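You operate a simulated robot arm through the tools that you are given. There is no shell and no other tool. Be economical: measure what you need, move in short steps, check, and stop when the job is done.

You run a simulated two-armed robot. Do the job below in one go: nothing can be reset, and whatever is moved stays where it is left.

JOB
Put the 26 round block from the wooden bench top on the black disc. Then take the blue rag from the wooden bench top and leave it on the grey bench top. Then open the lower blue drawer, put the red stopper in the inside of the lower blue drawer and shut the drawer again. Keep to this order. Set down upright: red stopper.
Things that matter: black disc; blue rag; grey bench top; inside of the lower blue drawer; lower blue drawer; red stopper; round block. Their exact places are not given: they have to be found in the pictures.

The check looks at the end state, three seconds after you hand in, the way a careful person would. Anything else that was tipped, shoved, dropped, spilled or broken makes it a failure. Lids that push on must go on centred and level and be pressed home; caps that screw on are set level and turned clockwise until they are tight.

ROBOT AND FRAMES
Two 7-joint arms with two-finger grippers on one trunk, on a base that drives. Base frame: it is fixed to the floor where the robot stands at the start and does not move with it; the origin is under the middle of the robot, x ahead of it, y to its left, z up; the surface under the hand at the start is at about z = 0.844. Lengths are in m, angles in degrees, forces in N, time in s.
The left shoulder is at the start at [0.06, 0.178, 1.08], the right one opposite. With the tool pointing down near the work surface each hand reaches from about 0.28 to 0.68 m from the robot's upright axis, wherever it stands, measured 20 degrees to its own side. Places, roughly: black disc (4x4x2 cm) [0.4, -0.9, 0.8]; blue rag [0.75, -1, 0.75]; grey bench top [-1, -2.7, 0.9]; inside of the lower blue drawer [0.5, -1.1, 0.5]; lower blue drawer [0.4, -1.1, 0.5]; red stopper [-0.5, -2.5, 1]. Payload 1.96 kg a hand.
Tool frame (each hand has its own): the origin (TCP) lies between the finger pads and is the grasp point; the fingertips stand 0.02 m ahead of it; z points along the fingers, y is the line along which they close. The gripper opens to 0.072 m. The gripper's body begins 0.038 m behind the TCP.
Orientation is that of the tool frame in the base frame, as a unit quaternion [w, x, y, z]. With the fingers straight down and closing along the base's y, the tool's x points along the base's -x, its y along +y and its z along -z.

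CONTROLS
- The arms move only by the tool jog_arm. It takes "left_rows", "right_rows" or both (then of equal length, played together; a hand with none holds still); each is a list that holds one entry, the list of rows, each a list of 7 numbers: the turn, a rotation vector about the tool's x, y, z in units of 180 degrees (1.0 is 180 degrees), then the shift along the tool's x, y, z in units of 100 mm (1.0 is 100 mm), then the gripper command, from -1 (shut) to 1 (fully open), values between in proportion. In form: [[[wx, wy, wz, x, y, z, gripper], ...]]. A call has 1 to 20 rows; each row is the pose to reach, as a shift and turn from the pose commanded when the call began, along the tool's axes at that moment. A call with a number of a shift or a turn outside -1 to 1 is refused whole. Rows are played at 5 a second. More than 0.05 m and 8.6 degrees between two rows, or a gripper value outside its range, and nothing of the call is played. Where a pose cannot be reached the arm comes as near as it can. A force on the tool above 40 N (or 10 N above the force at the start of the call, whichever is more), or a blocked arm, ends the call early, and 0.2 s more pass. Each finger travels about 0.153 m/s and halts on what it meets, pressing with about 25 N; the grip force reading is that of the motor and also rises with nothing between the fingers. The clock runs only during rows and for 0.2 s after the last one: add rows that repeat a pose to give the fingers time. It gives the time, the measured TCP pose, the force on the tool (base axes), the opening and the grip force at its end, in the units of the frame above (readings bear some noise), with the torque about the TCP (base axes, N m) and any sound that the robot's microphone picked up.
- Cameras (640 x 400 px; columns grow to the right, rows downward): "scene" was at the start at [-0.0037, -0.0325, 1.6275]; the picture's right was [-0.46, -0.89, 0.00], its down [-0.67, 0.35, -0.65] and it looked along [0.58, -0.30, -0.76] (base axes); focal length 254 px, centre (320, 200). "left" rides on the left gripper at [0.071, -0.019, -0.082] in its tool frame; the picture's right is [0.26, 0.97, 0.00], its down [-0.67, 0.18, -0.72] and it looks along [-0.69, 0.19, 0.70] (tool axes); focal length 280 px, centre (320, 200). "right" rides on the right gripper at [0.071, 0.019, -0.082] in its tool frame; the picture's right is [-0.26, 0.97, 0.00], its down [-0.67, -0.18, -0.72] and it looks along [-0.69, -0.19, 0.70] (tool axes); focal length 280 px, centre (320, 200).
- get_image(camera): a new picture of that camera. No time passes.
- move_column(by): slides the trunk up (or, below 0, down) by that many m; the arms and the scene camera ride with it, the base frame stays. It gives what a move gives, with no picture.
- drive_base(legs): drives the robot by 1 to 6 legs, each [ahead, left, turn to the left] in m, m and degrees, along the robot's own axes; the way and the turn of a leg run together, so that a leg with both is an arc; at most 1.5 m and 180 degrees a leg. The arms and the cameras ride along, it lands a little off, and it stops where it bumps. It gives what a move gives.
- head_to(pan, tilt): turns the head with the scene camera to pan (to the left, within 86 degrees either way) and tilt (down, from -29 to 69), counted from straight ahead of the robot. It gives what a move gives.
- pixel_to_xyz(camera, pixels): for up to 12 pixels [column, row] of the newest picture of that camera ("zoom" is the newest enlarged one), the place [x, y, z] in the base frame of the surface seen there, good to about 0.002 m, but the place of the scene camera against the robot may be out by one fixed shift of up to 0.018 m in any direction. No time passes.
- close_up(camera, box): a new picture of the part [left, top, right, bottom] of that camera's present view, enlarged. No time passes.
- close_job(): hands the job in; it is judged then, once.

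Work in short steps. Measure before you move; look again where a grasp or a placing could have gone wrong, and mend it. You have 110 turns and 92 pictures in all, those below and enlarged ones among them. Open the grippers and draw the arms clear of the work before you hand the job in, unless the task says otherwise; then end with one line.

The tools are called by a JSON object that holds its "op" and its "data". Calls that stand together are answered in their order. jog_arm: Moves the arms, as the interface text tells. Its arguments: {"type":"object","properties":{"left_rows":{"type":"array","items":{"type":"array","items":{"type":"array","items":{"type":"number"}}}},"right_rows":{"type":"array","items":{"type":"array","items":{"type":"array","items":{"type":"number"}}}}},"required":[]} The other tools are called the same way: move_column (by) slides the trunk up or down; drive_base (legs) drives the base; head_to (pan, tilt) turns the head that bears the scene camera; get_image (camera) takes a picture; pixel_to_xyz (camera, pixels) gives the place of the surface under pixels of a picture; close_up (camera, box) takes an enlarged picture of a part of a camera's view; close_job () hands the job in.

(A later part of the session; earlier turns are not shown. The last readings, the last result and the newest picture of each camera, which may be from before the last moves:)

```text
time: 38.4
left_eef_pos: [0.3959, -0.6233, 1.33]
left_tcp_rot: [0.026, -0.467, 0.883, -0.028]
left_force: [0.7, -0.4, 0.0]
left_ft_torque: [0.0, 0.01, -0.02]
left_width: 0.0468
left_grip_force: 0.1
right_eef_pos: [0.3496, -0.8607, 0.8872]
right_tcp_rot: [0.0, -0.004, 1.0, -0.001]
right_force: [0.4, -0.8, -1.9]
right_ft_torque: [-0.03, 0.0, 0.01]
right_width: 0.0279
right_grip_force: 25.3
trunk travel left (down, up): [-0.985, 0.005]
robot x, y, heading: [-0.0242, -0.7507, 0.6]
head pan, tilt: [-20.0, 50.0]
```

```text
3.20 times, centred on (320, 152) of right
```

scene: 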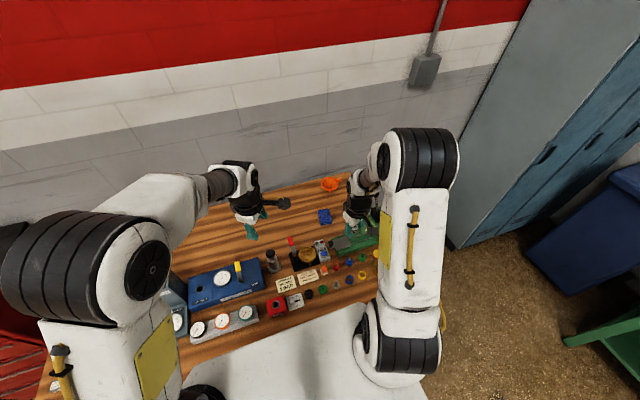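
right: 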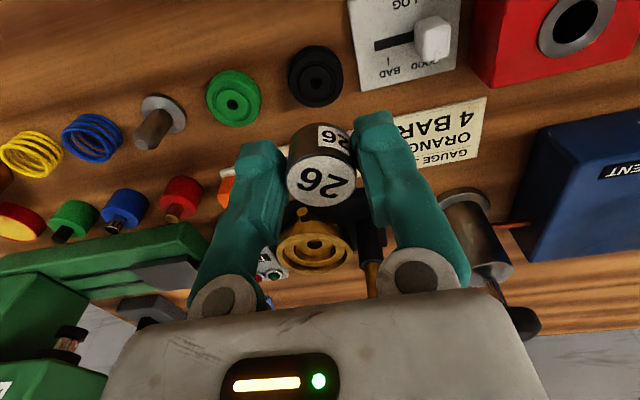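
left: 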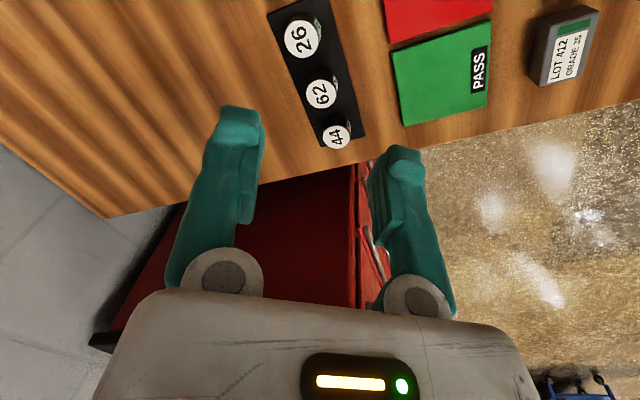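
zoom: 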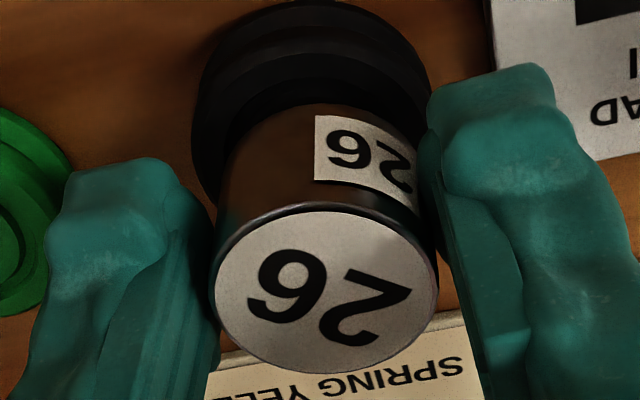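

It looks centred. I lower 4 mm and read the force.

{"op": "jog_arm", "data": {"right_rows": [[[0, 0, 0, 0, 0, 0.02, -1], [0, 0, 0, 0, 0, 0.04, -1], [0, 0, 0, 0, 0, 0.04, -1]]]}}

{"op": "jog_arm", "data": {"right_rows": [[[0, 0, 0, 0, 0, 0.01, -1], [0, 0, 0, 0, 0, 0.02, -1], [0, 0, 0, 0, 0, 0.02, -1]]]}}

```text
time: 39.2
left_eef_pos: [0.3967, -0.6236, 1.3307]
left_tcp_rot: [0.028, -0.467, 0.883, -0.028]
left_force: [0.2, 0.1, 0.9]
left_ft_torque: [0.02, 0.0, 0.01]
left_width: 0.0468
left_grip_force: 0.0
right_eef_pos: [0.349, -0.8599, 0.882]
right_tcp_rot: [0.0, -0.004, 1.0, 0.0]
right_force: [0.9, -0.3, -0.7]
right_ft_torque: [0.0, -0.01, 0.0]
right_width: 0.0277
right_grip_force: 24.7
trunk travel left (down, up): [-0.985, 0.005]
robot x, y, heading: [-0.0302, -0.7557, 0.5]
head pan, tilt: [-20.0, 50.0]
```

```text
time: 40.0
left_eef_pos: [0.3962, -0.6223, 1.3309]
left_tcp_rot: [0.027, -0.467, 0.883, -0.028]
left_force: [0.4, 0.9, -0.6]
left_ft_torque: [0.0, 0.0, -0.01]
left_width: 0.0467
left_grip_force: 0.0
right_eef_pos: [0.3508, -0.8611, 0.8814]
right_tcp_rot: [0.0, -0.005, 1.0, 0.0]
right_force: [-0.6, 0.5, -0.8]
right_ft_torque: [0.0, 0.02, -0.03]
right_width: 0.0275
right_grip_force: 25.3
trunk travel left (down, up): [-0.985, 0.005]
robot x, y, heading: [-0.0276, -0.7511, 0.3]
head pan, tilt: [-20.0, 50.0]
```

{"op": "jog_arm", "data": {"right_rows": [[[0, 0, 0, 0, 0, 0.01, -1], [0, 0, 0, 0, 0, 0.02, -1], [0, 0, 0, 0, 0, 0.02, -1]]]}}

{"op": "close_up", "data": {"camera": "right", "box": [220, 90, 420, 215]}}

```text
time: 40.8
left_eef_pos: [0.396, -0.6235, 1.3307]
left_tcp_rot: [0.027, -0.468, 0.883, -0.028]
left_force: [-0.7, 0.3, 0.2]
left_ft_torque: [0.02, 0.0, -0.02]
left_width: 0.0468
left_grip_force: 0.0
right_eef_pos: [0.351, -0.86, 0.8798]
right_tcp_rot: [0.001, -0.005, 1.0, 0.0]
right_force: [0.1, -0.4, 5.6]
right_ft_torque: [-0.03, -0.03, 0.0]
right_width: 0.0277
right_grip_force: 25.4
trunk travel left (down, up): [-0.985, 0.005]
robot x, y, heading: [-0.0268, -0.75, 0.5]
head pan, tilt: [-20.0, 50.0]
```

```text
3.20 times, centred on (320, 152) of right
```

zoom: 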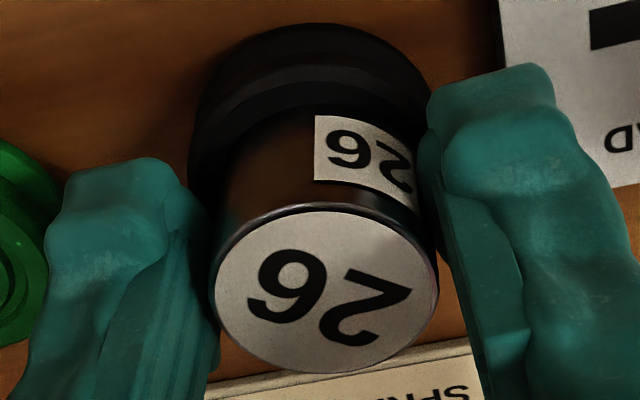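

Force 5.6 N up shows the block resting on the disc. I open part way, wait, and lift straight up.

{"op": "jog_arm", "data": {"right_rows": [[[0, 0, 0, 0, 0, 0, -0.15], [0, 0, 0, 0, 0, 0, 0.2], [0, 0, 0, 0, 0, 0, 0.2], [0, 0, 0, 0, 0, -0.2, 0.2], [0, 0, 0, 0, 0, -0.5, 0.2], [0, 0, 0, 0, 0, -0.9, 0.2], [0, 0, 0, 0, 0, -1.0, 0.2]]]}}

{"op": "get_image", "data": {"camera": "right"}}

```text
time: 42.4
left_eef_pos: [0.3962, -0.6229, 1.3314]
left_tcp_rot: [0.027, -0.467, 0.883, -0.028]
left_force: [0.4, 0.0, -0.4]
left_ft_torque: [0.0, -0.01, 0.0]
left_width: 0.0467
left_grip_force: 0.0
right_eef_pos: [0.351, -0.8598, 0.9788]
right_tcp_rot: [0.0, -0.004, 1.0, 0.0]
right_force: [0.1, -0.5, 1.3]
right_ft_torque: [-0.01, 0.04, 0.0]
right_width: 0.0432
right_grip_force: 0.1
trunk travel left (down, up): [-0.985, 0.005]
robot x, y, heading: [-0.0252, -0.7519, 0.4]
head pan, tilt: [-20.0, 50.0]
```

```text
61 pictures are left
```

right: 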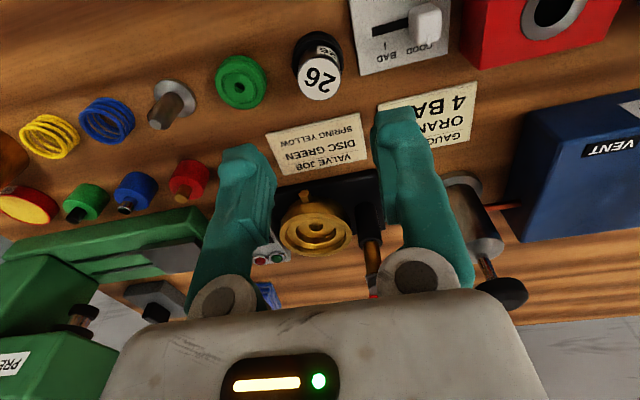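

Block 26 stands on the black disc. Next I look down at the base and bench edge to know how far forward I may drive, and at the rag.

{"op": "jog_arm", "data": {"right_rows": [[[0, 0, 0, 0, 0, -0.4, 0.2], [0, 0, 0, 0, 0, -0.8, 0.6], [0, 0, 0, 0, 0, -1.0, 1], [0, 0, 0, 0, 0, -1.0, 1]]]}}

{"op": "head_to", "data": {"pan": -20, "tilt": 69}}

{"op": "get_image", "data": {"camera": "scene"}}

```text
time: 43.4
left_eef_pos: [0.3968, -0.6232, 1.3298]
left_tcp_rot: [0.028, -0.468, 0.883, -0.028]
left_force: [-0.6, -0.2, 0.2]
left_ft_torque: [-0.01, 0.0, -0.01]
left_width: 0.0466
left_grip_force: 0.1
right_eef_pos: [0.3499, -0.861, 1.0809]
right_tcp_rot: [0.0, -0.004, 1.0, 0.0]
right_force: [0.4, 0.6, 0.1]
right_ft_torque: [0.04, -0.02, -0.01]
right_width: 0.0719
right_grip_force: 0.1
trunk travel left (down, up): [-0.985, 0.005]
robot x, y, heading: [-0.0242, -0.7538, 0.5]
head pan, tilt: [-20.0, 50.0]
```

```text
time: 44.3
left_eef_pos: [0.3967, -0.6244, 1.3304]
left_tcp_rot: [0.027, -0.467, 0.883, -0.029]
left_force: [0.6, -0.2, 0.2]
left_ft_torque: [0.0, 0.01, 0.01]
left_width: 0.0469
left_grip_force: 0.0
right_eef_pos: [0.3505, -0.8608, 1.0794]
right_tcp_rot: [0.0, -0.005, 1.0, 0.0]
right_force: [0.1, 0.1, 0.3]
right_ft_torque: [0.01, 0.0, 0.0]
right_width: 0.0718
right_grip_force: 0.3
trunk travel left (down, up): [-0.985, 0.005]
robot x, y, heading: [-0.0249, -0.752, 0.6]
head pan, tilt: [-20.0, 68.8]
```

```text
60 pictures are left
```

scene: 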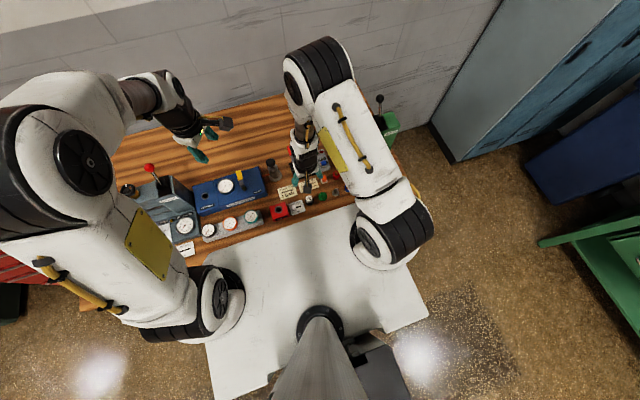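

I measure the white plate's front edge and height against the bench edge.

{"op": "pixel_to_xyz", "data": {"camera": "scene", "pixels": [[300, 232], [345, 215], [210, 268], [425, 310], [390, 270], [213, 395]]}}

```text
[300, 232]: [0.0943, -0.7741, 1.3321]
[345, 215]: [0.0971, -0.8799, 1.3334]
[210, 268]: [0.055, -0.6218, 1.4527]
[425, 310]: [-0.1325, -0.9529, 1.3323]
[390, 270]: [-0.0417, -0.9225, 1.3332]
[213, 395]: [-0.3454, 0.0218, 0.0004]
```

The plate is only the shoulder plate at z 1.33. I drive a bit forward and right to bring the rag nearer, then look with the right camera.

{"op": "drive_base", "data": {"legs": [[0, -0.1, 0], [0.03, 0, 0]]}}

{"op": "get_image", "data": {"camera": "right"}}

```text
time: 45.8
left_eef_pos: [0.4185, -0.7196, 1.333]
left_tcp_rot: [0.029, -0.467, 0.883, -0.031]
left_force: [-0.2, 0.6, -0.5]
left_ft_torque: [-0.03, -0.06, -0.03]
left_width: 0.0467
left_grip_force: 0.0
right_eef_pos: [0.3748, -0.9579, 1.0833]
right_tcp_rot: [0.003, -0.004, 1.0, 0.0]
right_force: [-1.1, -0.7, 0.0]
right_ft_torque: [-0.02, -0.04, -0.02]
right_width: 0.0718
right_grip_force: 0.1
trunk travel left (down, up): [-0.985, 0.005]
robot x, y, heading: [0.0075, -0.8489, 0.6]
head pan, tilt: [-20.0, 68.8]
```

```text
59 pictures are left
```

right: 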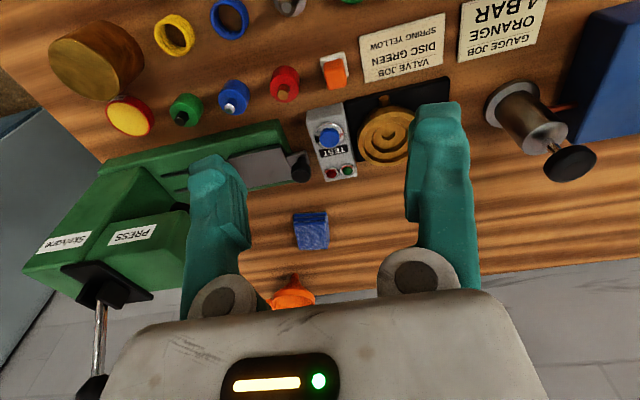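

The rag shows around (310,230). I measure it.

{"op": "pixel_to_xyz", "data": {"camera": "right", "pixels": [[310, 222], [310, 240], [296, 218], [325, 218], [297, 238], [327, 238], [310, 214], [360, 235], [290, 178], [345, 175]]}}

{"op": "close_up", "data": {"camera": "right", "box": [230, 150, 430, 275]}}

```text
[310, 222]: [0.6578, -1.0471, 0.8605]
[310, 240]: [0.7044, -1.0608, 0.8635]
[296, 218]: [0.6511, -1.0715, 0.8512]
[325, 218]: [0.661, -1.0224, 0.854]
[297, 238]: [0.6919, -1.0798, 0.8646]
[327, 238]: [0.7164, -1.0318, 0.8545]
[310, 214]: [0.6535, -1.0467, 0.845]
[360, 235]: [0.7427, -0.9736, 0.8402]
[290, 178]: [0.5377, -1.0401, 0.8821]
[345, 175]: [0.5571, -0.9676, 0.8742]
```

```text
3.20 times, centred on (330, 212) of right
```

zoom: 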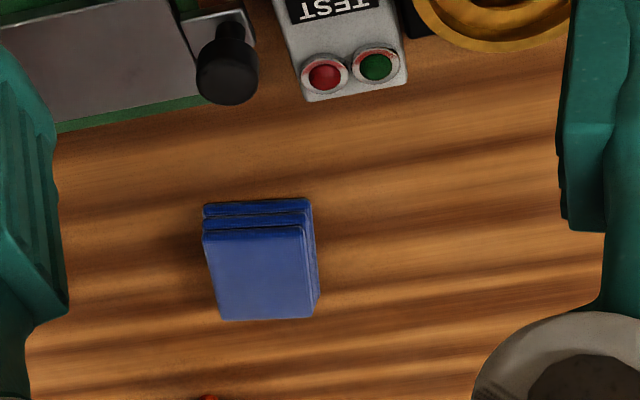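

The rag measures about 52 mm wide in y, centred near (0.683,-1.05), turned about 11°. I check how near the green press stands.

{"op": "pixel_to_xyz", "data": {"camera": "right", "pixels": [[185, 215], [160, 260], [110, 250], [150, 280], [170, 180], [95, 385], [95, 265], [300, 165], [185, 235]]}}

```text
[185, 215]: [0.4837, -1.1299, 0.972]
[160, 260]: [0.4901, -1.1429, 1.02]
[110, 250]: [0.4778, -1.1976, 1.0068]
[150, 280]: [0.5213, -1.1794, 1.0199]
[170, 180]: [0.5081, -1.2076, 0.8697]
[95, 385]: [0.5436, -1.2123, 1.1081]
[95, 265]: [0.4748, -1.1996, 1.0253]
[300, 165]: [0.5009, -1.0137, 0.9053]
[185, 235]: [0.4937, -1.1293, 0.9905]
```

The press is 5 cm clear of the path. I move the right hand forward at height in steps, tilting in the last one.

{"op": "jog_arm", "data": {"right_rows": [[[0, 0, 0, -0.35, -0.12, 0, 1], [0, 0, 0, -0.7, -0.25, 0, 1], [0, 0, 0, -1.0, -0.35, 0, 1]]]}}

{"op": "jog_arm", "data": {"right_rows": [[[0.003, -0.037, 0.02, -0.35, -0.12, 0, 1], [0.007, -0.074, 0.04, -0.7, -0.25, 0, 1], [0.0107, -0.111, 0.061, -1.0, -0.4, 0.1, 1], [0.0107, -0.111, 0.061, -1.0, -0.4, 0.1, 1]]]}}

{"op": "get_image", "data": {"camera": "right"}}

```text
time: 46.6
left_eef_pos: [0.4276, -0.7207, 1.3294]
left_tcp_rot: [0.026, -0.467, 0.883, -0.029]
left_force: [0.0, -0.6, -0.7]
left_ft_torque: [-0.03, 0.01, 0.01]
left_width: 0.0466
left_grip_force: 0.1
right_eef_pos: [0.4821, -0.9928, 1.0805]
right_tcp_rot: [0.0, -0.005, 1.0, -0.001]
right_force: [-0.1, -0.4, 0.2]
right_ft_torque: [0.01, 0.0, 0.0]
right_width: 0.0719
right_grip_force: 0.1
trunk travel left (down, up): [-0.985, 0.005]
robot x, y, heading: [0.0063, -0.8497, 0.5]
head pan, tilt: [-20.0, 68.8]
```

```text
time: 47.6
left_eef_pos: [0.4271, -0.7214, 1.3303]
left_tcp_rot: [0.027, -0.467, 0.883, -0.028]
left_force: [-0.8, -0.4, -0.5]
left_ft_torque: [0.02, 0.01, 0.0]
left_width: 0.047
left_grip_force: 0.0
right_eef_pos: [0.5821, -1.0311, 1.0687]
right_tcp_rot: [0.174, 0.091, 0.98, -0.015]
right_force: [0.5, 0.1, 0.3]
right_ft_torque: [0.0, -0.02, 0.01]
right_width: 0.072
right_grip_force: 0.2
trunk travel left (down, up): [-0.985, 0.005]
robot x, y, heading: [0.005, -0.8519, 0.4]
head pan, tilt: [-20.0, 68.8]
```

```text
57 pictures are left
```

right: 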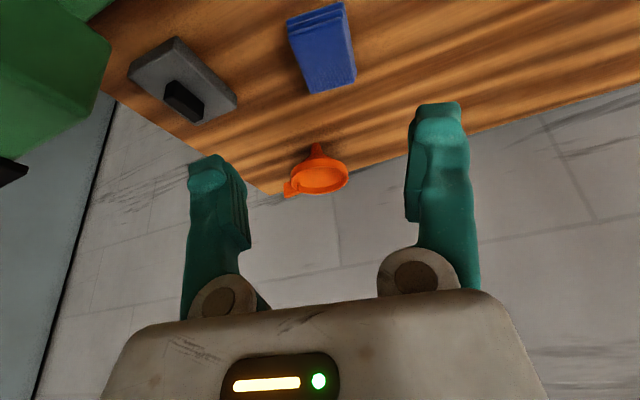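

The tilt and level are right. I measure the rag again from here.

{"op": "pixel_to_xyz", "data": {"camera": "right", "pixels": [[290, 24], [343, 8], [310, 92], [355, 82], [300, 60], [350, 45], [325, 50], [320, 178], [317, 148], [292, 190]]}}

{"op": "close_up", "data": {"camera": "right", "box": [250, 0, 410, 100]}}

```text
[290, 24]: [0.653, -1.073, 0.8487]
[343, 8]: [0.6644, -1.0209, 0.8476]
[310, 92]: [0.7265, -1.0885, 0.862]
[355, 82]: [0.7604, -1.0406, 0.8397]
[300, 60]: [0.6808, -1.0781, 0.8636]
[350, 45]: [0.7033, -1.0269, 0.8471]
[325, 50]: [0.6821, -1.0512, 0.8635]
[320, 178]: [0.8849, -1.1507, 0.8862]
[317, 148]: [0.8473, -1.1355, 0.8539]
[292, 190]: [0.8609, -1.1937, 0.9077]
```

```text
4.00 times, centred on (330, 50) of right
```

zoom: 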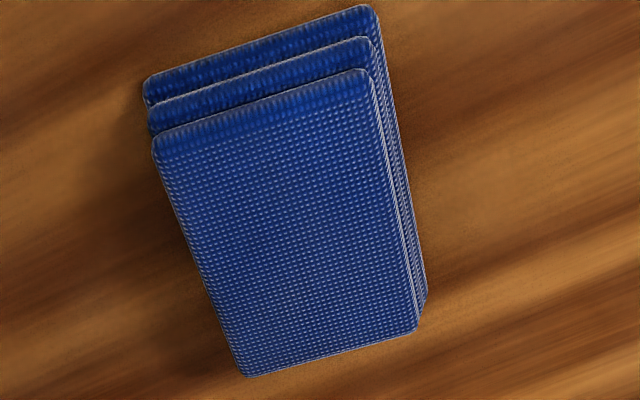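

The rag centre is about (0.69,-1.053). I move the hand above (0.685,-1.052) in one step.

{"op": "jog_arm", "data": {"right_rows": [[[0, 0, 0, -0.2, -0.005, 0.23, 1], [0, 0, 0, -0.4, -0.01, 0.46, 1], [0, 0, 0, -0.6, -0.015, 0.7, 1], [0, 0, 0, -0.779, -0.018, 0.923, 1], [0, 0, 0, -0.779, -0.018, 0.923, 1]]]}}

```text
time: 48.8
left_eef_pos: [0.4275, -0.7209, 1.3295]
left_tcp_rot: [0.027, -0.468, 0.883, -0.028]
left_force: [0.3, 0.7, -0.2]
left_ft_torque: [0.05, -0.02, -0.02]
left_width: 0.0465
left_grip_force: 0.0
right_eef_pos: [0.6616, -1.0534, 1.0159]
right_tcp_rot: [0.173, 0.091, 0.981, -0.016]
right_force: [-0.7, 0.5, 0.7]
right_ft_torque: [0.0, 0.0, -0.02]
right_width: 0.0718
right_grip_force: 0.1
right hand out of reach, approached as far as the arm can: row 4, 5
trunk travel left (down, up): [-0.985, 0.005]
robot x, y, heading: [0.0034, -0.8494, 0.8]
head pan, tilt: [-20.0, 68.8]
```

The reach is short by 2 cm because the trunk is high. I lower the trunk 0.12 m with the hand above the rag (tips stay ~1 cm above it).

{"op": "move_column", "data": {"by": -0.12}}

{"op": "get_image", "data": {"camera": "right"}}

```text
time: 50.3
left_eef_pos: [0.4274, -0.7215, 1.2106]
left_tcp_rot: [0.026, -0.467, 0.883, -0.028]
left_force: [-0.7, 0.3, -0.4]
left_ft_torque: [-0.03, 0.01, 0.03]
left_width: 0.0468
left_grip_force: 0.0
right_eef_pos: [0.6627, -1.0524, 0.8948]
right_tcp_rot: [0.173, 0.091, 0.981, -0.015]
right_force: [0.5, 0.5, -0.1]
right_ft_torque: [-0.01, -0.02, 0.05]
right_width: 0.0719
right_grip_force: 0.1
trunk travel left (down, up): [-0.865, 0.125]
robot x, y, heading: [0.0095, -0.8521, 0.4]
head pan, tilt: [-20.0, 68.8]
```

```text
55 pictures are left
```

right: 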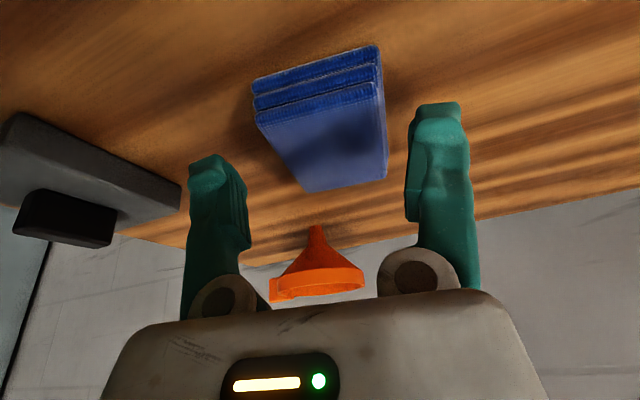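

The rag is between the fingers. I shift forward 2 cm and down 2.9 cm.

{"op": "jog_arm", "data": {"right_rows": [[[0, 0, 0, -0.184, 0.037, 0.068, 1], [0, 0, 0, -0.134, 0.037, 0.2, 1], [0, 0, 0, -0.084, 0.037, 0.338, 1], [0, 0, 0, -0.084, 0.037, 0.338, 1]]]}}

{"op": "get_image", "data": {"camera": "right"}}

```text
time: 51.3
left_eef_pos: [0.428, -0.7214, 1.209]
left_tcp_rot: [0.027, -0.467, 0.883, -0.028]
left_force: [-0.7, -0.4, 0.1]
left_ft_torque: [-0.02, 0.04, 0.02]
left_width: 0.0468
left_grip_force: 0.1
right_eef_pos: [0.6571, -1.0544, 0.8846]
right_tcp_rot: [0.173, 0.09, 0.981, -0.015]
right_force: [-0.3, -0.3, -1.7]
right_ft_torque: [-0.02, 0.0, -0.02]
right_width: 0.0719
right_grip_force: 0.1
right hand out of reach, approached as far as the arm can: row 1, 2, 3, 4
trunk travel left (down, up): [-0.865, 0.125]
robot x, y, heading: [0.0053, -0.8501, 0.7]
head pan, tilt: [-20.0, 68.8]
```

```text
54 pictures are left
```

right: 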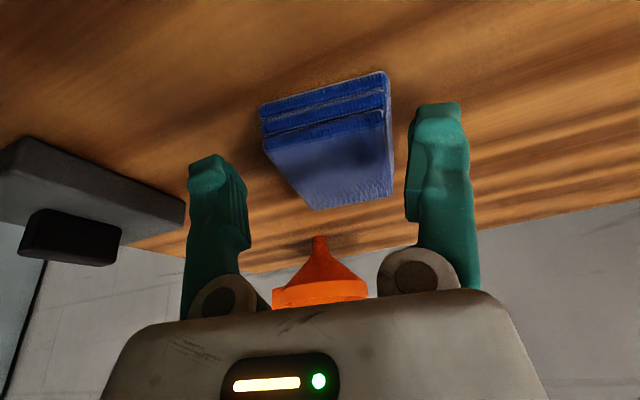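

Still short. I raise the hand 0.1 m and lower the trunk by 0.1 m so that the shoulder is nearer wrist height.

{"op": "jog_arm", "data": {"right_rows": [[[0, 0, 0, -0.1, 0, -0.3, 1], [0, 0, 0, -0.2, 0, -0.6, 1], [0, 0, 0, -0.25, 0, -0.937, 1], [0, 0, 0, -0.25, 0, -0.937, 1]]]}}

{"op": "move_column", "data": {"by": -0.1}}

```text
time: 52.3
left_eef_pos: [0.4269, -0.7222, 1.2091]
left_tcp_rot: [0.027, -0.468, 0.883, -0.028]
left_force: [-0.5, -0.8, 0.8]
left_ft_torque: [0.03, -0.02, 0.02]
left_width: 0.047
left_grip_force: 0.1
right_eef_pos: [0.6879, -1.0561, 0.9682]
right_tcp_rot: [0.173, 0.091, 0.981, -0.014]
right_force: [0.1, -0.2, 0.1]
right_ft_torque: [-0.01, -0.01, 0.06]
right_width: 0.0718
right_grip_force: 0.1
right hand out of reach, approached as far as the arm can: row 1, 2, 3, 4
trunk travel left (down, up): [-0.865, 0.125]
robot x, y, heading: [0.0057, -0.8531, 0.7]
head pan, tilt: [-20.0, 68.8]
```

```text
time: 53.7
left_eef_pos: [0.4269, -0.7211, 1.1092]
left_tcp_rot: [0.026, -0.467, 0.883, -0.028]
left_force: [-0.6, 0.3, -0.1]
left_ft_torque: [-0.01, 0.0, 0.02]
left_width: 0.0469
left_grip_force: 0.0
right_eef_pos: [0.6882, -1.0543, 0.8676]
right_tcp_rot: [0.172, 0.091, 0.981, -0.016]
right_force: [-0.8, -0.4, -0.6]
right_ft_torque: [0.03, -0.03, 0.01]
right_width: 0.0719
right_grip_force: 0.0
trunk travel left (down, up): [-0.765, 0.225]
robot x, y, heading: [0.0023, -0.8494, 0.5]
head pan, tilt: [-20.0, 68.8]
```

The hand is now at (0.688,-1.054,0.868), at rag height. I look before closing.

{"op": "get_image", "data": {"camera": "right"}}

```text
53 pictures are left
```

right: 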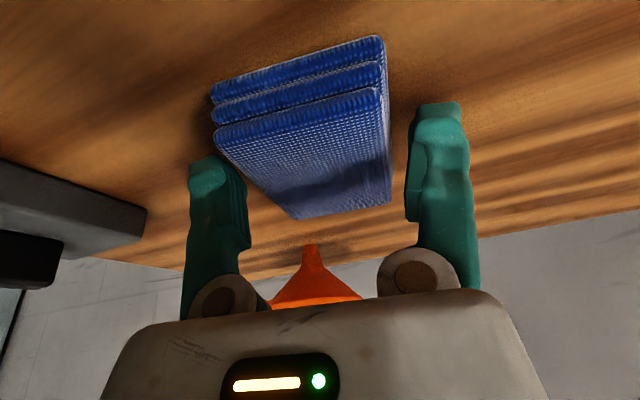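

The rag lies between the fingers, unmoved. I close the gripper.

{"op": "jog_arm", "data": {"right_rows": [[[0, 0, 0, 0, 0, 0, 0.5], [0, 0, 0, 0, 0, 0, 0], [0, 0, 0, 0, 0, 0, -1], [0, 0, 0, 0, 0, 0, -1], [0, 0, 0, 0, 0, 0, -1]]]}}

{"op": "get_image", "data": {"camera": "right"}}

```text
time: 54.9
left_eef_pos: [0.4269, -0.7207, 1.1101]
left_tcp_rot: [0.027, -0.468, 0.883, -0.028]
left_force: [-0.5, 0.1, -0.4]
left_ft_torque: [0.03, 0.02, 0.01]
left_width: 0.0467
left_grip_force: 0.1
right_eef_pos: [0.6878, -1.0552, 0.868]
right_tcp_rot: [0.173, 0.091, 0.981, -0.016]
right_force: [0.6, 0.7, 2.8]
right_ft_torque: [0.06, 0.08, 0.03]
right_width: 0.0589
right_grip_force: 24.3
trunk travel left (down, up): [-0.765, 0.225]
robot x, y, heading: [0.0042, -0.8548, 0.6]
head pan, tilt: [-20.0, 68.8]
```

```text
52 pictures are left
```

right: 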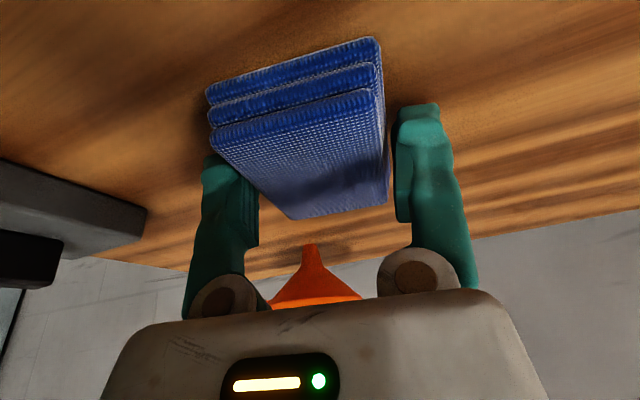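

Width 59 mm with grip force 24 N: it is held. I lift with the trunk and check.

{"op": "move_column", "data": {"by": 0.2}}

{"op": "get_image", "data": {"camera": "right"}}

```text
time: 57.0
left_eef_pos: [0.4264, -0.7222, 1.3095]
left_tcp_rot: [0.026, -0.467, 0.883, -0.028]
left_force: [-0.4, 0.1, -0.2]
left_ft_torque: [0.0, 0.03, -0.04]
left_width: 0.0466
left_grip_force: 0.2
right_eef_pos: [0.6887, -1.0554, 1.0678]
right_tcp_rot: [0.173, 0.091, 0.981, -0.016]
right_force: [-0.1, 0.5, -0.7]
right_ft_torque: [0.02, 0.01, 0.01]
right_width: 0.0596
right_grip_force: 24.7
trunk travel left (down, up): [-0.965, 0.025]
robot x, y, heading: [0.0067, -0.8509, 0.6]
head pan, tilt: [-20.0, 68.8]
```

```text
51 pictures are left
```

right: 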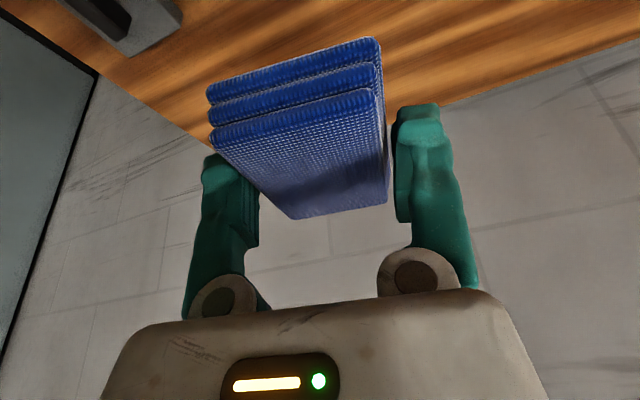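

The rag is held firmly. I draw the hand back 0.2 m and untilt it.

{"op": "jog_arm", "data": {"right_rows": [[[0, 0, 0, 0.27, -0.06, -0.2, -1], [0, 0, 0, 0.54, -0.12, -0.41, -1], [0, 0, 0, 0.818, -0.184, -0.619, -1]]]}}

{"op": "jog_arm", "data": {"right_rows": [[[0, 0.037, 0, 0.27, -0.06, -0.2, -1], [0, 0.074, 0, 0.54, -0.12, -0.41, -1], [0, 0.111, 0, 0.818, -0.184, -0.5, -1], [0, 0.111, 0, 0.818, -0.184, -0.5, -1]]]}}

{"op": "head_to", "data": {"pan": -86, "tilt": 30}}

{"op": "get_image", "data": {"camera": "scene"}}

```text
time: 57.8
left_eef_pos: [0.4279, -0.722, 1.3101]
left_tcp_rot: [0.027, -0.467, 0.883, -0.028]
left_force: [-0.5, -1.3, -0.7]
left_ft_torque: [-0.02, -0.02, 0.02]
left_width: 0.0466
left_grip_force: 0.1
right_eef_pos: [0.6877, -1.0556, 1.0678]
right_tcp_rot: [0.173, 0.091, 0.981, -0.016]
right_force: [-0.4, -0.2, 0.1]
right_ft_torque: [0.0, -0.01, -0.02]
right_width: 0.0595
right_grip_force: 24.9
right hand out of reach, approached as far as the arm can: row 1, 2, 3
trunk travel left (down, up): [-0.965, 0.025]
robot x, y, heading: [0.0046, -0.8477, 0.6]
head pan, tilt: [-20.0, 68.8]
```

```text
time: 58.8
left_eef_pos: [0.4293, -0.7219, 1.3106]
left_tcp_rot: [0.026, -0.467, 0.883, -0.029]
left_force: [0.5, 0.2, -0.3]
left_ft_torque: [0.01, 0.01, -0.02]
left_width: 0.0467
left_grip_force: 0.0
right_eef_pos: [0.5904, -1.0554, 1.0869]
right_tcp_rot: [0.0, 0.092, 0.996, 0.002]
right_force: [-0.3, 0.3, -0.2]
right_ft_torque: [0.0, 0.01, -0.01]
right_width: 0.0592
right_grip_force: 25.7
right hand out of reach, approached as far as the arm can: row 1
trunk travel left (down, up): [-0.965, 0.025]
robot x, y, heading: [0.0081, -0.8465, 0.3]
head pan, tilt: [-20.0, 68.8]
```

```text
time: 60.2
left_eef_pos: [0.428, -0.721, 1.3097]
left_tcp_rot: [0.027, -0.468, 0.883, -0.028]
left_force: [0.0, 1.0, 1.2]
left_ft_torque: [0.0, 0.01, -0.01]
left_width: 0.0469
left_grip_force: 0.0
right_eef_pos: [0.5907, -1.0562, 1.0857]
right_tcp_rot: [0.0, 0.091, 0.996, 0.0]
right_force: [0.8, 0.1, -1.9]
right_ft_torque: [0.01, -0.01, 0.04]
right_width: 0.0592
right_grip_force: 25.1
trunk travel left (down, up): [-0.965, 0.025]
robot x, y, heading: [0.0049, -0.8519, 0.3]
head pan, tilt: [-85.9, 30.0]
```

```text
50 pictures are left
```

scene: 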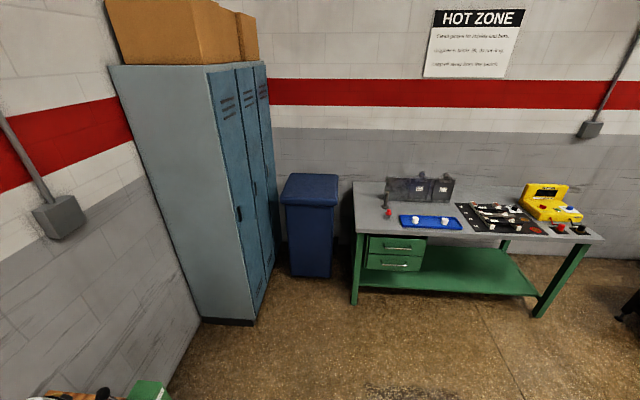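

The grey bench is visible. I enlarge it and measure its edges and free places.

{"op": "close_up", "data": {"camera": "scene", "box": [340, 160, 620, 335]}}

{"op": "pixel_to_xyz", "data": {"camera": "scene", "pixels": [[357, 233], [600, 240], [388, 213], [366, 200], [401, 225], [461, 227], [375, 220], [397, 185], [470, 225], [195, 322], [330, 270]]}}

```text
2.29 times, centred on (480, 248) of scene
```

zoom: 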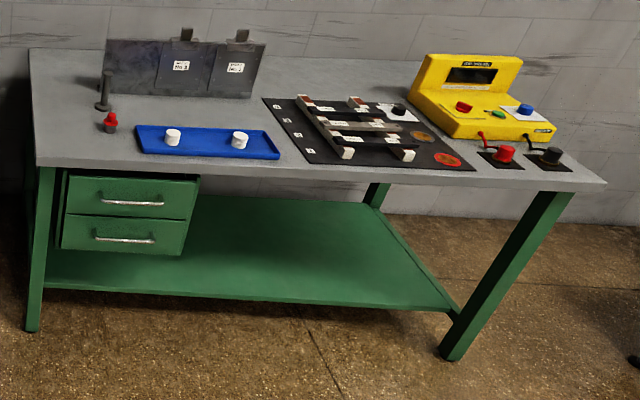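

```text
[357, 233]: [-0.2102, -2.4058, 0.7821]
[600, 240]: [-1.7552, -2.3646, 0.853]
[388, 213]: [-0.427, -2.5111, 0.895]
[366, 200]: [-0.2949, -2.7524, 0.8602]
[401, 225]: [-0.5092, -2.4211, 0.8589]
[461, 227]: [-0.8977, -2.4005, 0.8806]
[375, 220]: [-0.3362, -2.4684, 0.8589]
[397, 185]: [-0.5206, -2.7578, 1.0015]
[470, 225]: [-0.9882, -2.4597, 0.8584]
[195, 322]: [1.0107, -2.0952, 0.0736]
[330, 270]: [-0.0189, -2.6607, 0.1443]
```

Grey top is at z 0.858 with its front edge near y -2.36; the free front left part around (-0.30,-2.44) suits the rag. I back off the wooden bench, turn right 90° and drive up to the grey bench.

{"op": "drive_base", "data": {"legs": [[-0.45, 0, 0], [0, 0, -90], [0.7, 0.3, 0]]}}

{"op": "head_to", "data": {"pan": 0, "tilt": 40}}

{"op": "get_image", "data": {"camera": "scene"}}

```text
time: 70.4
left_eef_pos: [0.0201, -1.9639, 1.3096]
left_tcp_rot: [0.0, 0.28, 0.959, -0.038]
left_force: [0.4, -0.6, 0.2]
left_ft_torque: [-0.02, -0.02, 0.01]
left_width: 0.047
left_grip_force: 0.1
right_eef_pos: [-0.3088, -2.1349, 1.0856]
right_tcp_rot: [0.002, 0.76, 0.65, -0.001]
right_force: [-0.2, -0.1, -0.1]
right_ft_torque: [-0.01, -0.01, 0.01]
right_width: 0.0587
right_grip_force: 24.8
trunk travel left (down, up): [-0.965, 0.025]
robot x, y, heading: [-0.1216, -1.5459, -87.8]
head pan, tilt: [-85.9, 30.0]
```

```text
time: 72.0
left_eef_pos: [0.0216, -1.9633, 1.3102]
left_tcp_rot: [-0.001, 0.28, 0.959, -0.039]
left_force: [-0.4, -0.3, 0.1]
left_ft_torque: [-0.02, -0.01, 0.0]
left_width: 0.0468
left_grip_force: 0.1
right_eef_pos: [-0.3089, -2.1366, 1.0869]
right_tcp_rot: [0.0, 0.759, 0.651, -0.001]
right_force: [0.0, 0.0, -1.1]
right_ft_torque: [0.02, 0.01, 0.01]
right_width: 0.0587
right_grip_force: 23.9
trunk travel left (down, up): [-0.965, 0.025]
robot x, y, heading: [-0.1217, -1.544, -88.1]
head pan, tilt: [0.0, 40.0]
```

```text
48 pictures are left
```

scene: 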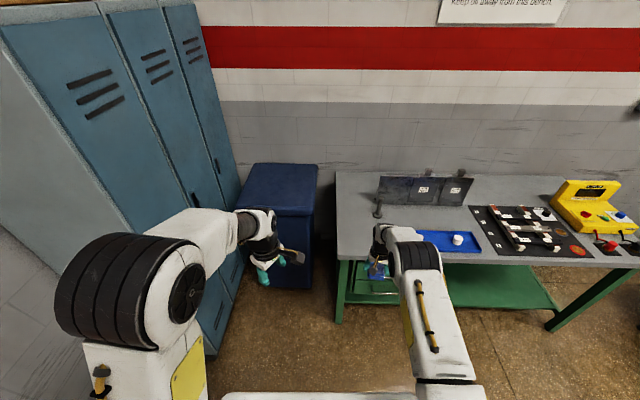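

The hand is aligned with x -0.30. I drive 0.30 ahead and look through the right camera.

{"op": "drive_base", "data": {"legs": [[0.3, 0, 0]]}}

{"op": "get_image", "data": {"camera": "right"}}

{"op": "get_image", "data": {"camera": "scene"}}

```text
time: 74.1
left_eef_pos: [0.036, -2.2612, 1.3108]
left_tcp_rot: [0.0, 0.277, 0.96, -0.039]
left_force: [-0.7, 0.7, -0.4]
left_ft_torque: [0.01, -0.04, -0.03]
left_width: 0.0469
left_grip_force: 0.1
right_eef_pos: [-0.2939, -2.4365, 1.0871]
right_tcp_rot: [0.002, 0.757, 0.653, -0.001]
right_force: [0.3, -0.2, 0.6]
right_ft_torque: [-0.03, -0.02, 0.02]
right_width: 0.0591
right_grip_force: 24.9
trunk travel left (down, up): [-0.965, 0.025]
robot x, y, heading: [-0.1069, -1.8458, -87.5]
head pan, tilt: [0.0, 40.0]
```

```text
47 pictures are left
```

right: 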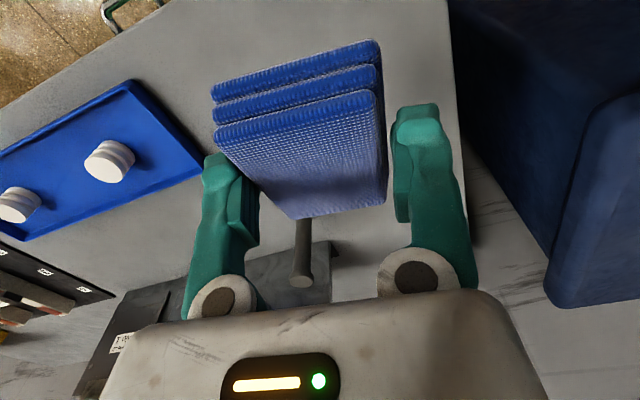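

```text
46 pictures are left
```

scene: 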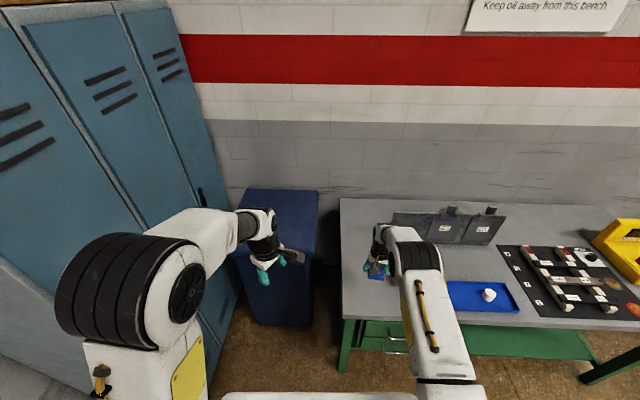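

I measure the post, tray corner, bench edges and look for the stopper behind the left finger.

{"op": "pixel_to_xyz", "data": {"camera": "right", "pixels": [[303, 280], [303, 225], [200, 175], [130, 82], [445, 20], [420, 80], [200, 40], [340, 250], [193, 190], [200, 215]]}}

{"op": "close_up", "data": {"camera": "right", "box": [150, 120, 350, 245]}}

```text
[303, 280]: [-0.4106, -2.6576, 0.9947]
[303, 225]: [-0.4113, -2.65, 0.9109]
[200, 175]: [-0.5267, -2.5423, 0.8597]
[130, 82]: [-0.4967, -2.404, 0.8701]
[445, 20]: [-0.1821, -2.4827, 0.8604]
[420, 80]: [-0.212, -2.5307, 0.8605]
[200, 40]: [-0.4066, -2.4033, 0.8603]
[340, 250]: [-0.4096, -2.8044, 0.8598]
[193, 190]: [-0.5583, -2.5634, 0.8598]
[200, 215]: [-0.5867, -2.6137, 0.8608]
```

```text
3.20 times, centred on (250, 182) of right
```

zoom: 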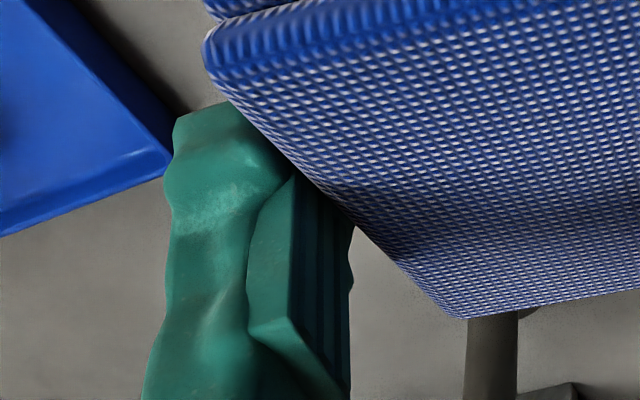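

The place below the rag is clear: stopper 13 cm and post 20 cm away. I lower the hand to just above contact (TCP 0.893).

{"op": "jog_arm", "data": {"right_rows": [[[0, 0, 0, 0, 0, 0.35, -1], [0, 0, 0, 0, 0, 0.7, -1], [0, 0, 0, 0, 0, 1.0, -1]]]}}

{"op": "jog_arm", "data": {"right_rows": [[[0, 0, 0, 0, 0, 0.35, -1], [0, 0, 0, 0, 0, 0.7, -1], [0, 0, 0, 0, 0, 0.92, -1], [0, 0, 0, 0, 0, 0.92, -1]]]}}

{"op": "get_image", "data": {"camera": "right"}}

```text
time: 74.9
left_eef_pos: [0.0367, -2.2652, 1.3098]
left_tcp_rot: [0.0, 0.277, 0.96, -0.038]
left_force: [-0.1, -0.3, 0.8]
left_ft_torque: [0.01, 0.0, 0.04]
left_width: 0.0468
left_grip_force: 0.1
right_eef_pos: [-0.2922, -2.4379, 0.9843]
right_tcp_rot: [0.0, 0.757, 0.653, -0.001]
right_force: [0.3, 0.0, -0.2]
right_ft_torque: [-0.03, 0.01, 0.02]
right_width: 0.059
right_grip_force: 25.1
trunk travel left (down, up): [-0.965, 0.025]
robot x, y, heading: [-0.1085, -1.8459, -87.3]
head pan, tilt: [0.0, 40.0]
```

```text
time: 75.9
left_eef_pos: [0.0374, -2.2644, 1.3094]
left_tcp_rot: [-0.001, 0.277, 0.96, -0.038]
left_force: [0.1, 0.0, -0.7]
left_ft_torque: [0.01, 0.01, 0.0]
left_width: 0.0469
left_grip_force: 0.0
right_eef_pos: [-0.2915, -2.4108, 0.9218]
right_tcp_rot: [0.001, 0.758, 0.653, 0.0]
right_force: [-0.3, 0.1, -0.4]
right_ft_torque: [-0.01, 0.0, 0.0]
right_width: 0.0589
right_grip_force: 24.5
right hand out of reach, approached as far as the arm can: row 1, 2, 3, 4
trunk travel left (down, up): [-0.965, 0.025]
robot x, y, heading: [-0.1105, -1.8497, -87.3]
head pan, tilt: [0.0, 40.0]
```

```text
44 pictures are left
```

right: 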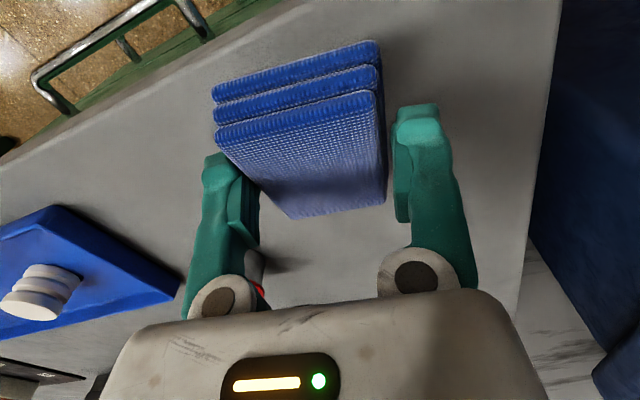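

The arm is at its limit with the trunk high, so I drive 4 cm ahead and let the trunk lower the rag instead.

{"op": "drive_base", "data": {"legs": [[0.04, 0, 0]]}}

{"op": "move_column", "data": {"by": -0.028}}

{"op": "get_image", "data": {"camera": "right"}}

```text
time: 76.8
left_eef_pos: [0.0381, -2.2945, 1.3125]
left_tcp_rot: [0.0, 0.276, 0.96, -0.042]
left_force: [-0.5, 1.3, 0.2]
left_ft_torque: [-0.06, 0.02, -0.01]
left_width: 0.0468
left_grip_force: 0.0
right_eef_pos: [-0.2903, -2.4452, 0.9259]
right_tcp_rot: [0.003, 0.757, 0.653, -0.002]
right_force: [-1.2, 0.7, 0.9]
right_ft_torque: [-0.03, 0.0, 0.03]
right_width: 0.059
right_grip_force: 24.9
trunk travel left (down, up): [-0.965, 0.025]
robot x, y, heading: [-0.1071, -1.8846, -87.0]
head pan, tilt: [0.0, 40.0]
```

```text
time: 77.5
left_eef_pos: [0.0389, -2.3001, 1.2827]
left_tcp_rot: [0.0, 0.277, 0.96, -0.04]
left_force: [0.2, -0.6, -0.9]
left_ft_torque: [-0.02, 0.03, -0.01]
left_width: 0.0468
left_grip_force: 0.0
right_eef_pos: [-0.2893, -2.4496, 0.8936]
right_tcp_rot: [0.0, 0.758, 0.652, 0.0]
right_force: [0.9, 7.0, 15.2]
right_ft_torque: [-0.54, 0.05, 0.03]
right_width: 0.059
right_grip_force: 25.1
trunk travel left (down, up): [-0.937, 0.053]
robot x, y, heading: [-0.1085, -1.887, -87.3]
head pan, tilt: [0.0, 40.0]
```

```text
43 pictures are left
```

right: 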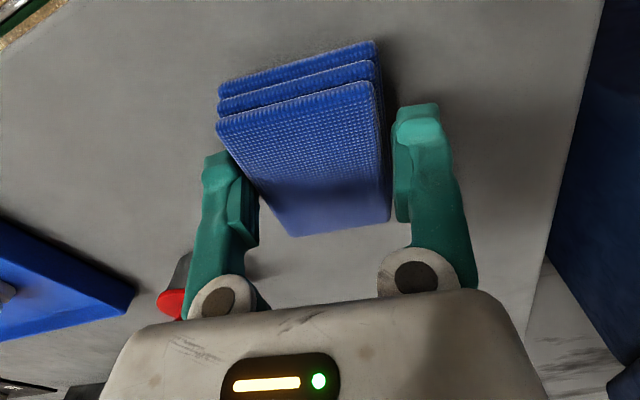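

Contact is felt (15 N). I open slowly and raise the trunk.

{"op": "jog_arm", "data": {"right_rows": [[[0, 0, 0, 0, 0, 0, 0.8], [0, 0, 0, 0, 0, 0, 1], [0, 0, 0, 0, 0, 0, 1]]]}}

{"op": "move_column", "data": {"by": 0.05}}

{"op": "jog_arm", "data": {"right_rows": [[[0, 0, 0, 0, 0, -0.35, 1], [0, 0, 0, 0, 0, -0.7, 1], [0, 0, 0, 0, 0, -1.0, 1]]]}}

{"op": "get_image", "data": {"camera": "right"}}

```text
time: 78.3
left_eef_pos: [0.0387, -2.3037, 1.2813]
left_tcp_rot: [-0.001, 0.277, 0.96, -0.039]
left_force: [0.0, -0.3, -0.5]
left_ft_torque: [0.01, -0.02, 0.04]
left_width: 0.0466
left_grip_force: 0.0
right_eef_pos: [-0.2905, -2.452, 0.8945]
right_tcp_rot: [0.0, 0.758, 0.652, 0.0]
right_force: [-0.3, 0.8, -0.2]
right_ft_torque: [0.01, -0.01, -0.03]
right_width: 0.0722
right_grip_force: 0.0
trunk travel left (down, up): [-0.937, 0.053]
robot x, y, heading: [-0.1089, -1.881, -87.4]
head pan, tilt: [0.0, 40.0]
```

```text
time: 79.2
left_eef_pos: [0.0381, -2.3019, 1.3326]
left_tcp_rot: [-0.001, 0.276, 0.96, -0.038]
left_force: [0.0, -0.6, -0.3]
left_ft_torque: [-0.02, -0.01, 0.04]
left_width: 0.047
left_grip_force: 0.1
right_eef_pos: [-0.2896, -2.4508, 0.9434]
right_tcp_rot: [0.001, 0.758, 0.653, 0.0]
right_force: [-0.2, -0.5, 0.2]
right_ft_torque: [-0.01, 0.03, -0.02]
right_width: 0.0721
right_grip_force: 0.1
trunk travel left (down, up): [-0.987, 0.003]
robot x, y, heading: [-0.1084, -1.884, -87.4]
head pan, tilt: [0.0, 40.0]
```

```text
time: 80.0
left_eef_pos: [0.0383, -2.3025, 1.3325]
left_tcp_rot: [0.001, 0.277, 0.96, -0.04]
left_force: [-1.0, 0.2, -0.4]
left_ft_torque: [0.01, -0.02, 0.01]
left_width: 0.0465
left_grip_force: 0.0
right_eef_pos: [-0.2885, -2.4525, 1.0457]
right_tcp_rot: [0.0, 0.757, 0.653, 0.0]
right_force: [-0.1, 0.9, 0.0]
right_ft_torque: [0.02, 0.03, 0.01]
right_width: 0.072
right_grip_force: 0.0
trunk travel left (down, up): [-0.987, 0.003]
robot x, y, heading: [-0.1044, -1.8872, -87.6]
head pan, tilt: [0.0, 40.0]
```

```text
42 pictures are left
```

right: 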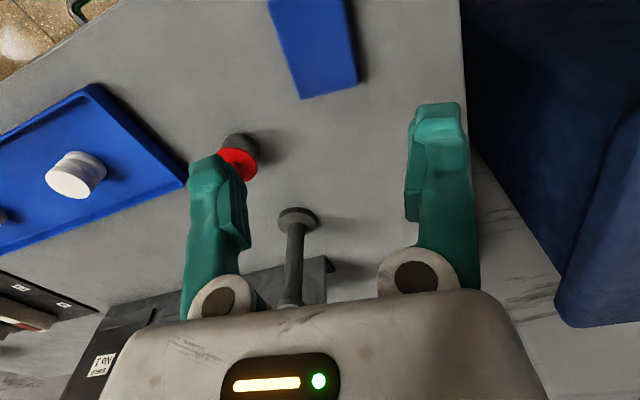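

The rag lies flat on the grey bench. The stopper is partly behind the left finger at (240,152); I shift the hand toward it for a clear view.

{"op": "jog_arm", "data": {"right_rows": [[[0, 0, 0, 0.35, -0.3, 0, 1], [0, 0, 0, 0.5, -0.6, 0, 1], [0, 0, 0, 0.5, -0.9, 0, 1], [0, 0, 0, 0.5, -1.0, 0, 1], [0, 0, 0, 0.5, -1.0, 0, 1]]]}}

{"op": "get_image", "data": {"camera": "right"}}

{"op": "close_up", "data": {"camera": "right", "box": [240, 40, 400, 140]}}

```text
time: 81.2
left_eef_pos: [0.0392, -2.3023, 1.3319]
left_tcp_rot: [-0.001, 0.277, 0.96, -0.039]
left_force: [0.1, 0.5, -0.1]
left_ft_torque: [0.03, -0.02, 0.01]
left_width: 0.0468
left_grip_force: 0.0
right_eef_pos: [-0.3826, -2.3882, 1.045]
right_tcp_rot: [0.0, 0.757, 0.653, 0.0]
right_force: [0.2, -0.1, 0.2]
right_ft_torque: [0.0, -0.01, -0.03]
right_width: 0.0719
right_grip_force: 0.1
trunk travel left (down, up): [-0.987, 0.003]
robot x, y, heading: [-0.1048, -1.8882, -87.3]
head pan, tilt: [0.0, 40.0]
```

```text
41 pictures are left
```

right: 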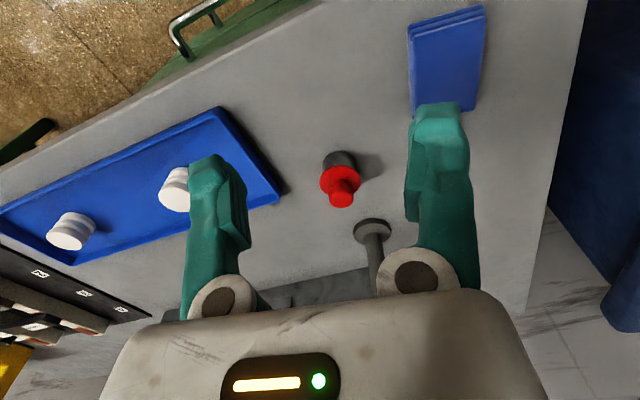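

```text
4.00 times, centred on (320, 90) of right
```

zoom: 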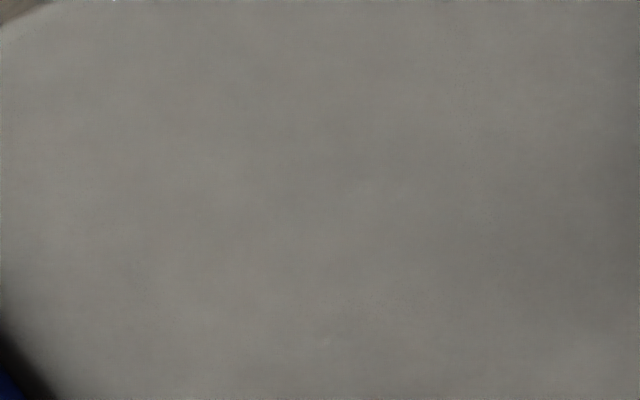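

{"op": "close_up", "data": {"camera": "right", "box": [280, 130, 408, 210]}}

{"op": "pixel_to_xyz", "data": {"camera": "right", "pixels": [[341, 160], [340, 182], [325, 182], [357, 182], [341, 199], [333, 198], [349, 198], [355, 160], [327, 160], [372, 230], [340, 190]]}}

```text
5.00 times, centred on (344, 170) of right
```

zoom: 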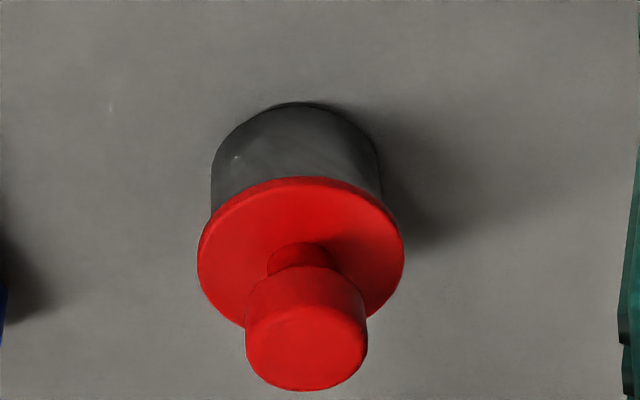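

```text
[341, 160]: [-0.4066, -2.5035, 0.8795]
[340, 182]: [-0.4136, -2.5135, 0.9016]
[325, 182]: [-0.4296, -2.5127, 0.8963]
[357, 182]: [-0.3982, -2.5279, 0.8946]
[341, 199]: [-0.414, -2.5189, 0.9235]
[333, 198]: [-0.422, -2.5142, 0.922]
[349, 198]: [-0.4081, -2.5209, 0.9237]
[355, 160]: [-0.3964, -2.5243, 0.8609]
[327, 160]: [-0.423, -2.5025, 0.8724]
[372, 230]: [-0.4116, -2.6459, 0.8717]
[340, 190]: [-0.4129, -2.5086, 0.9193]
```

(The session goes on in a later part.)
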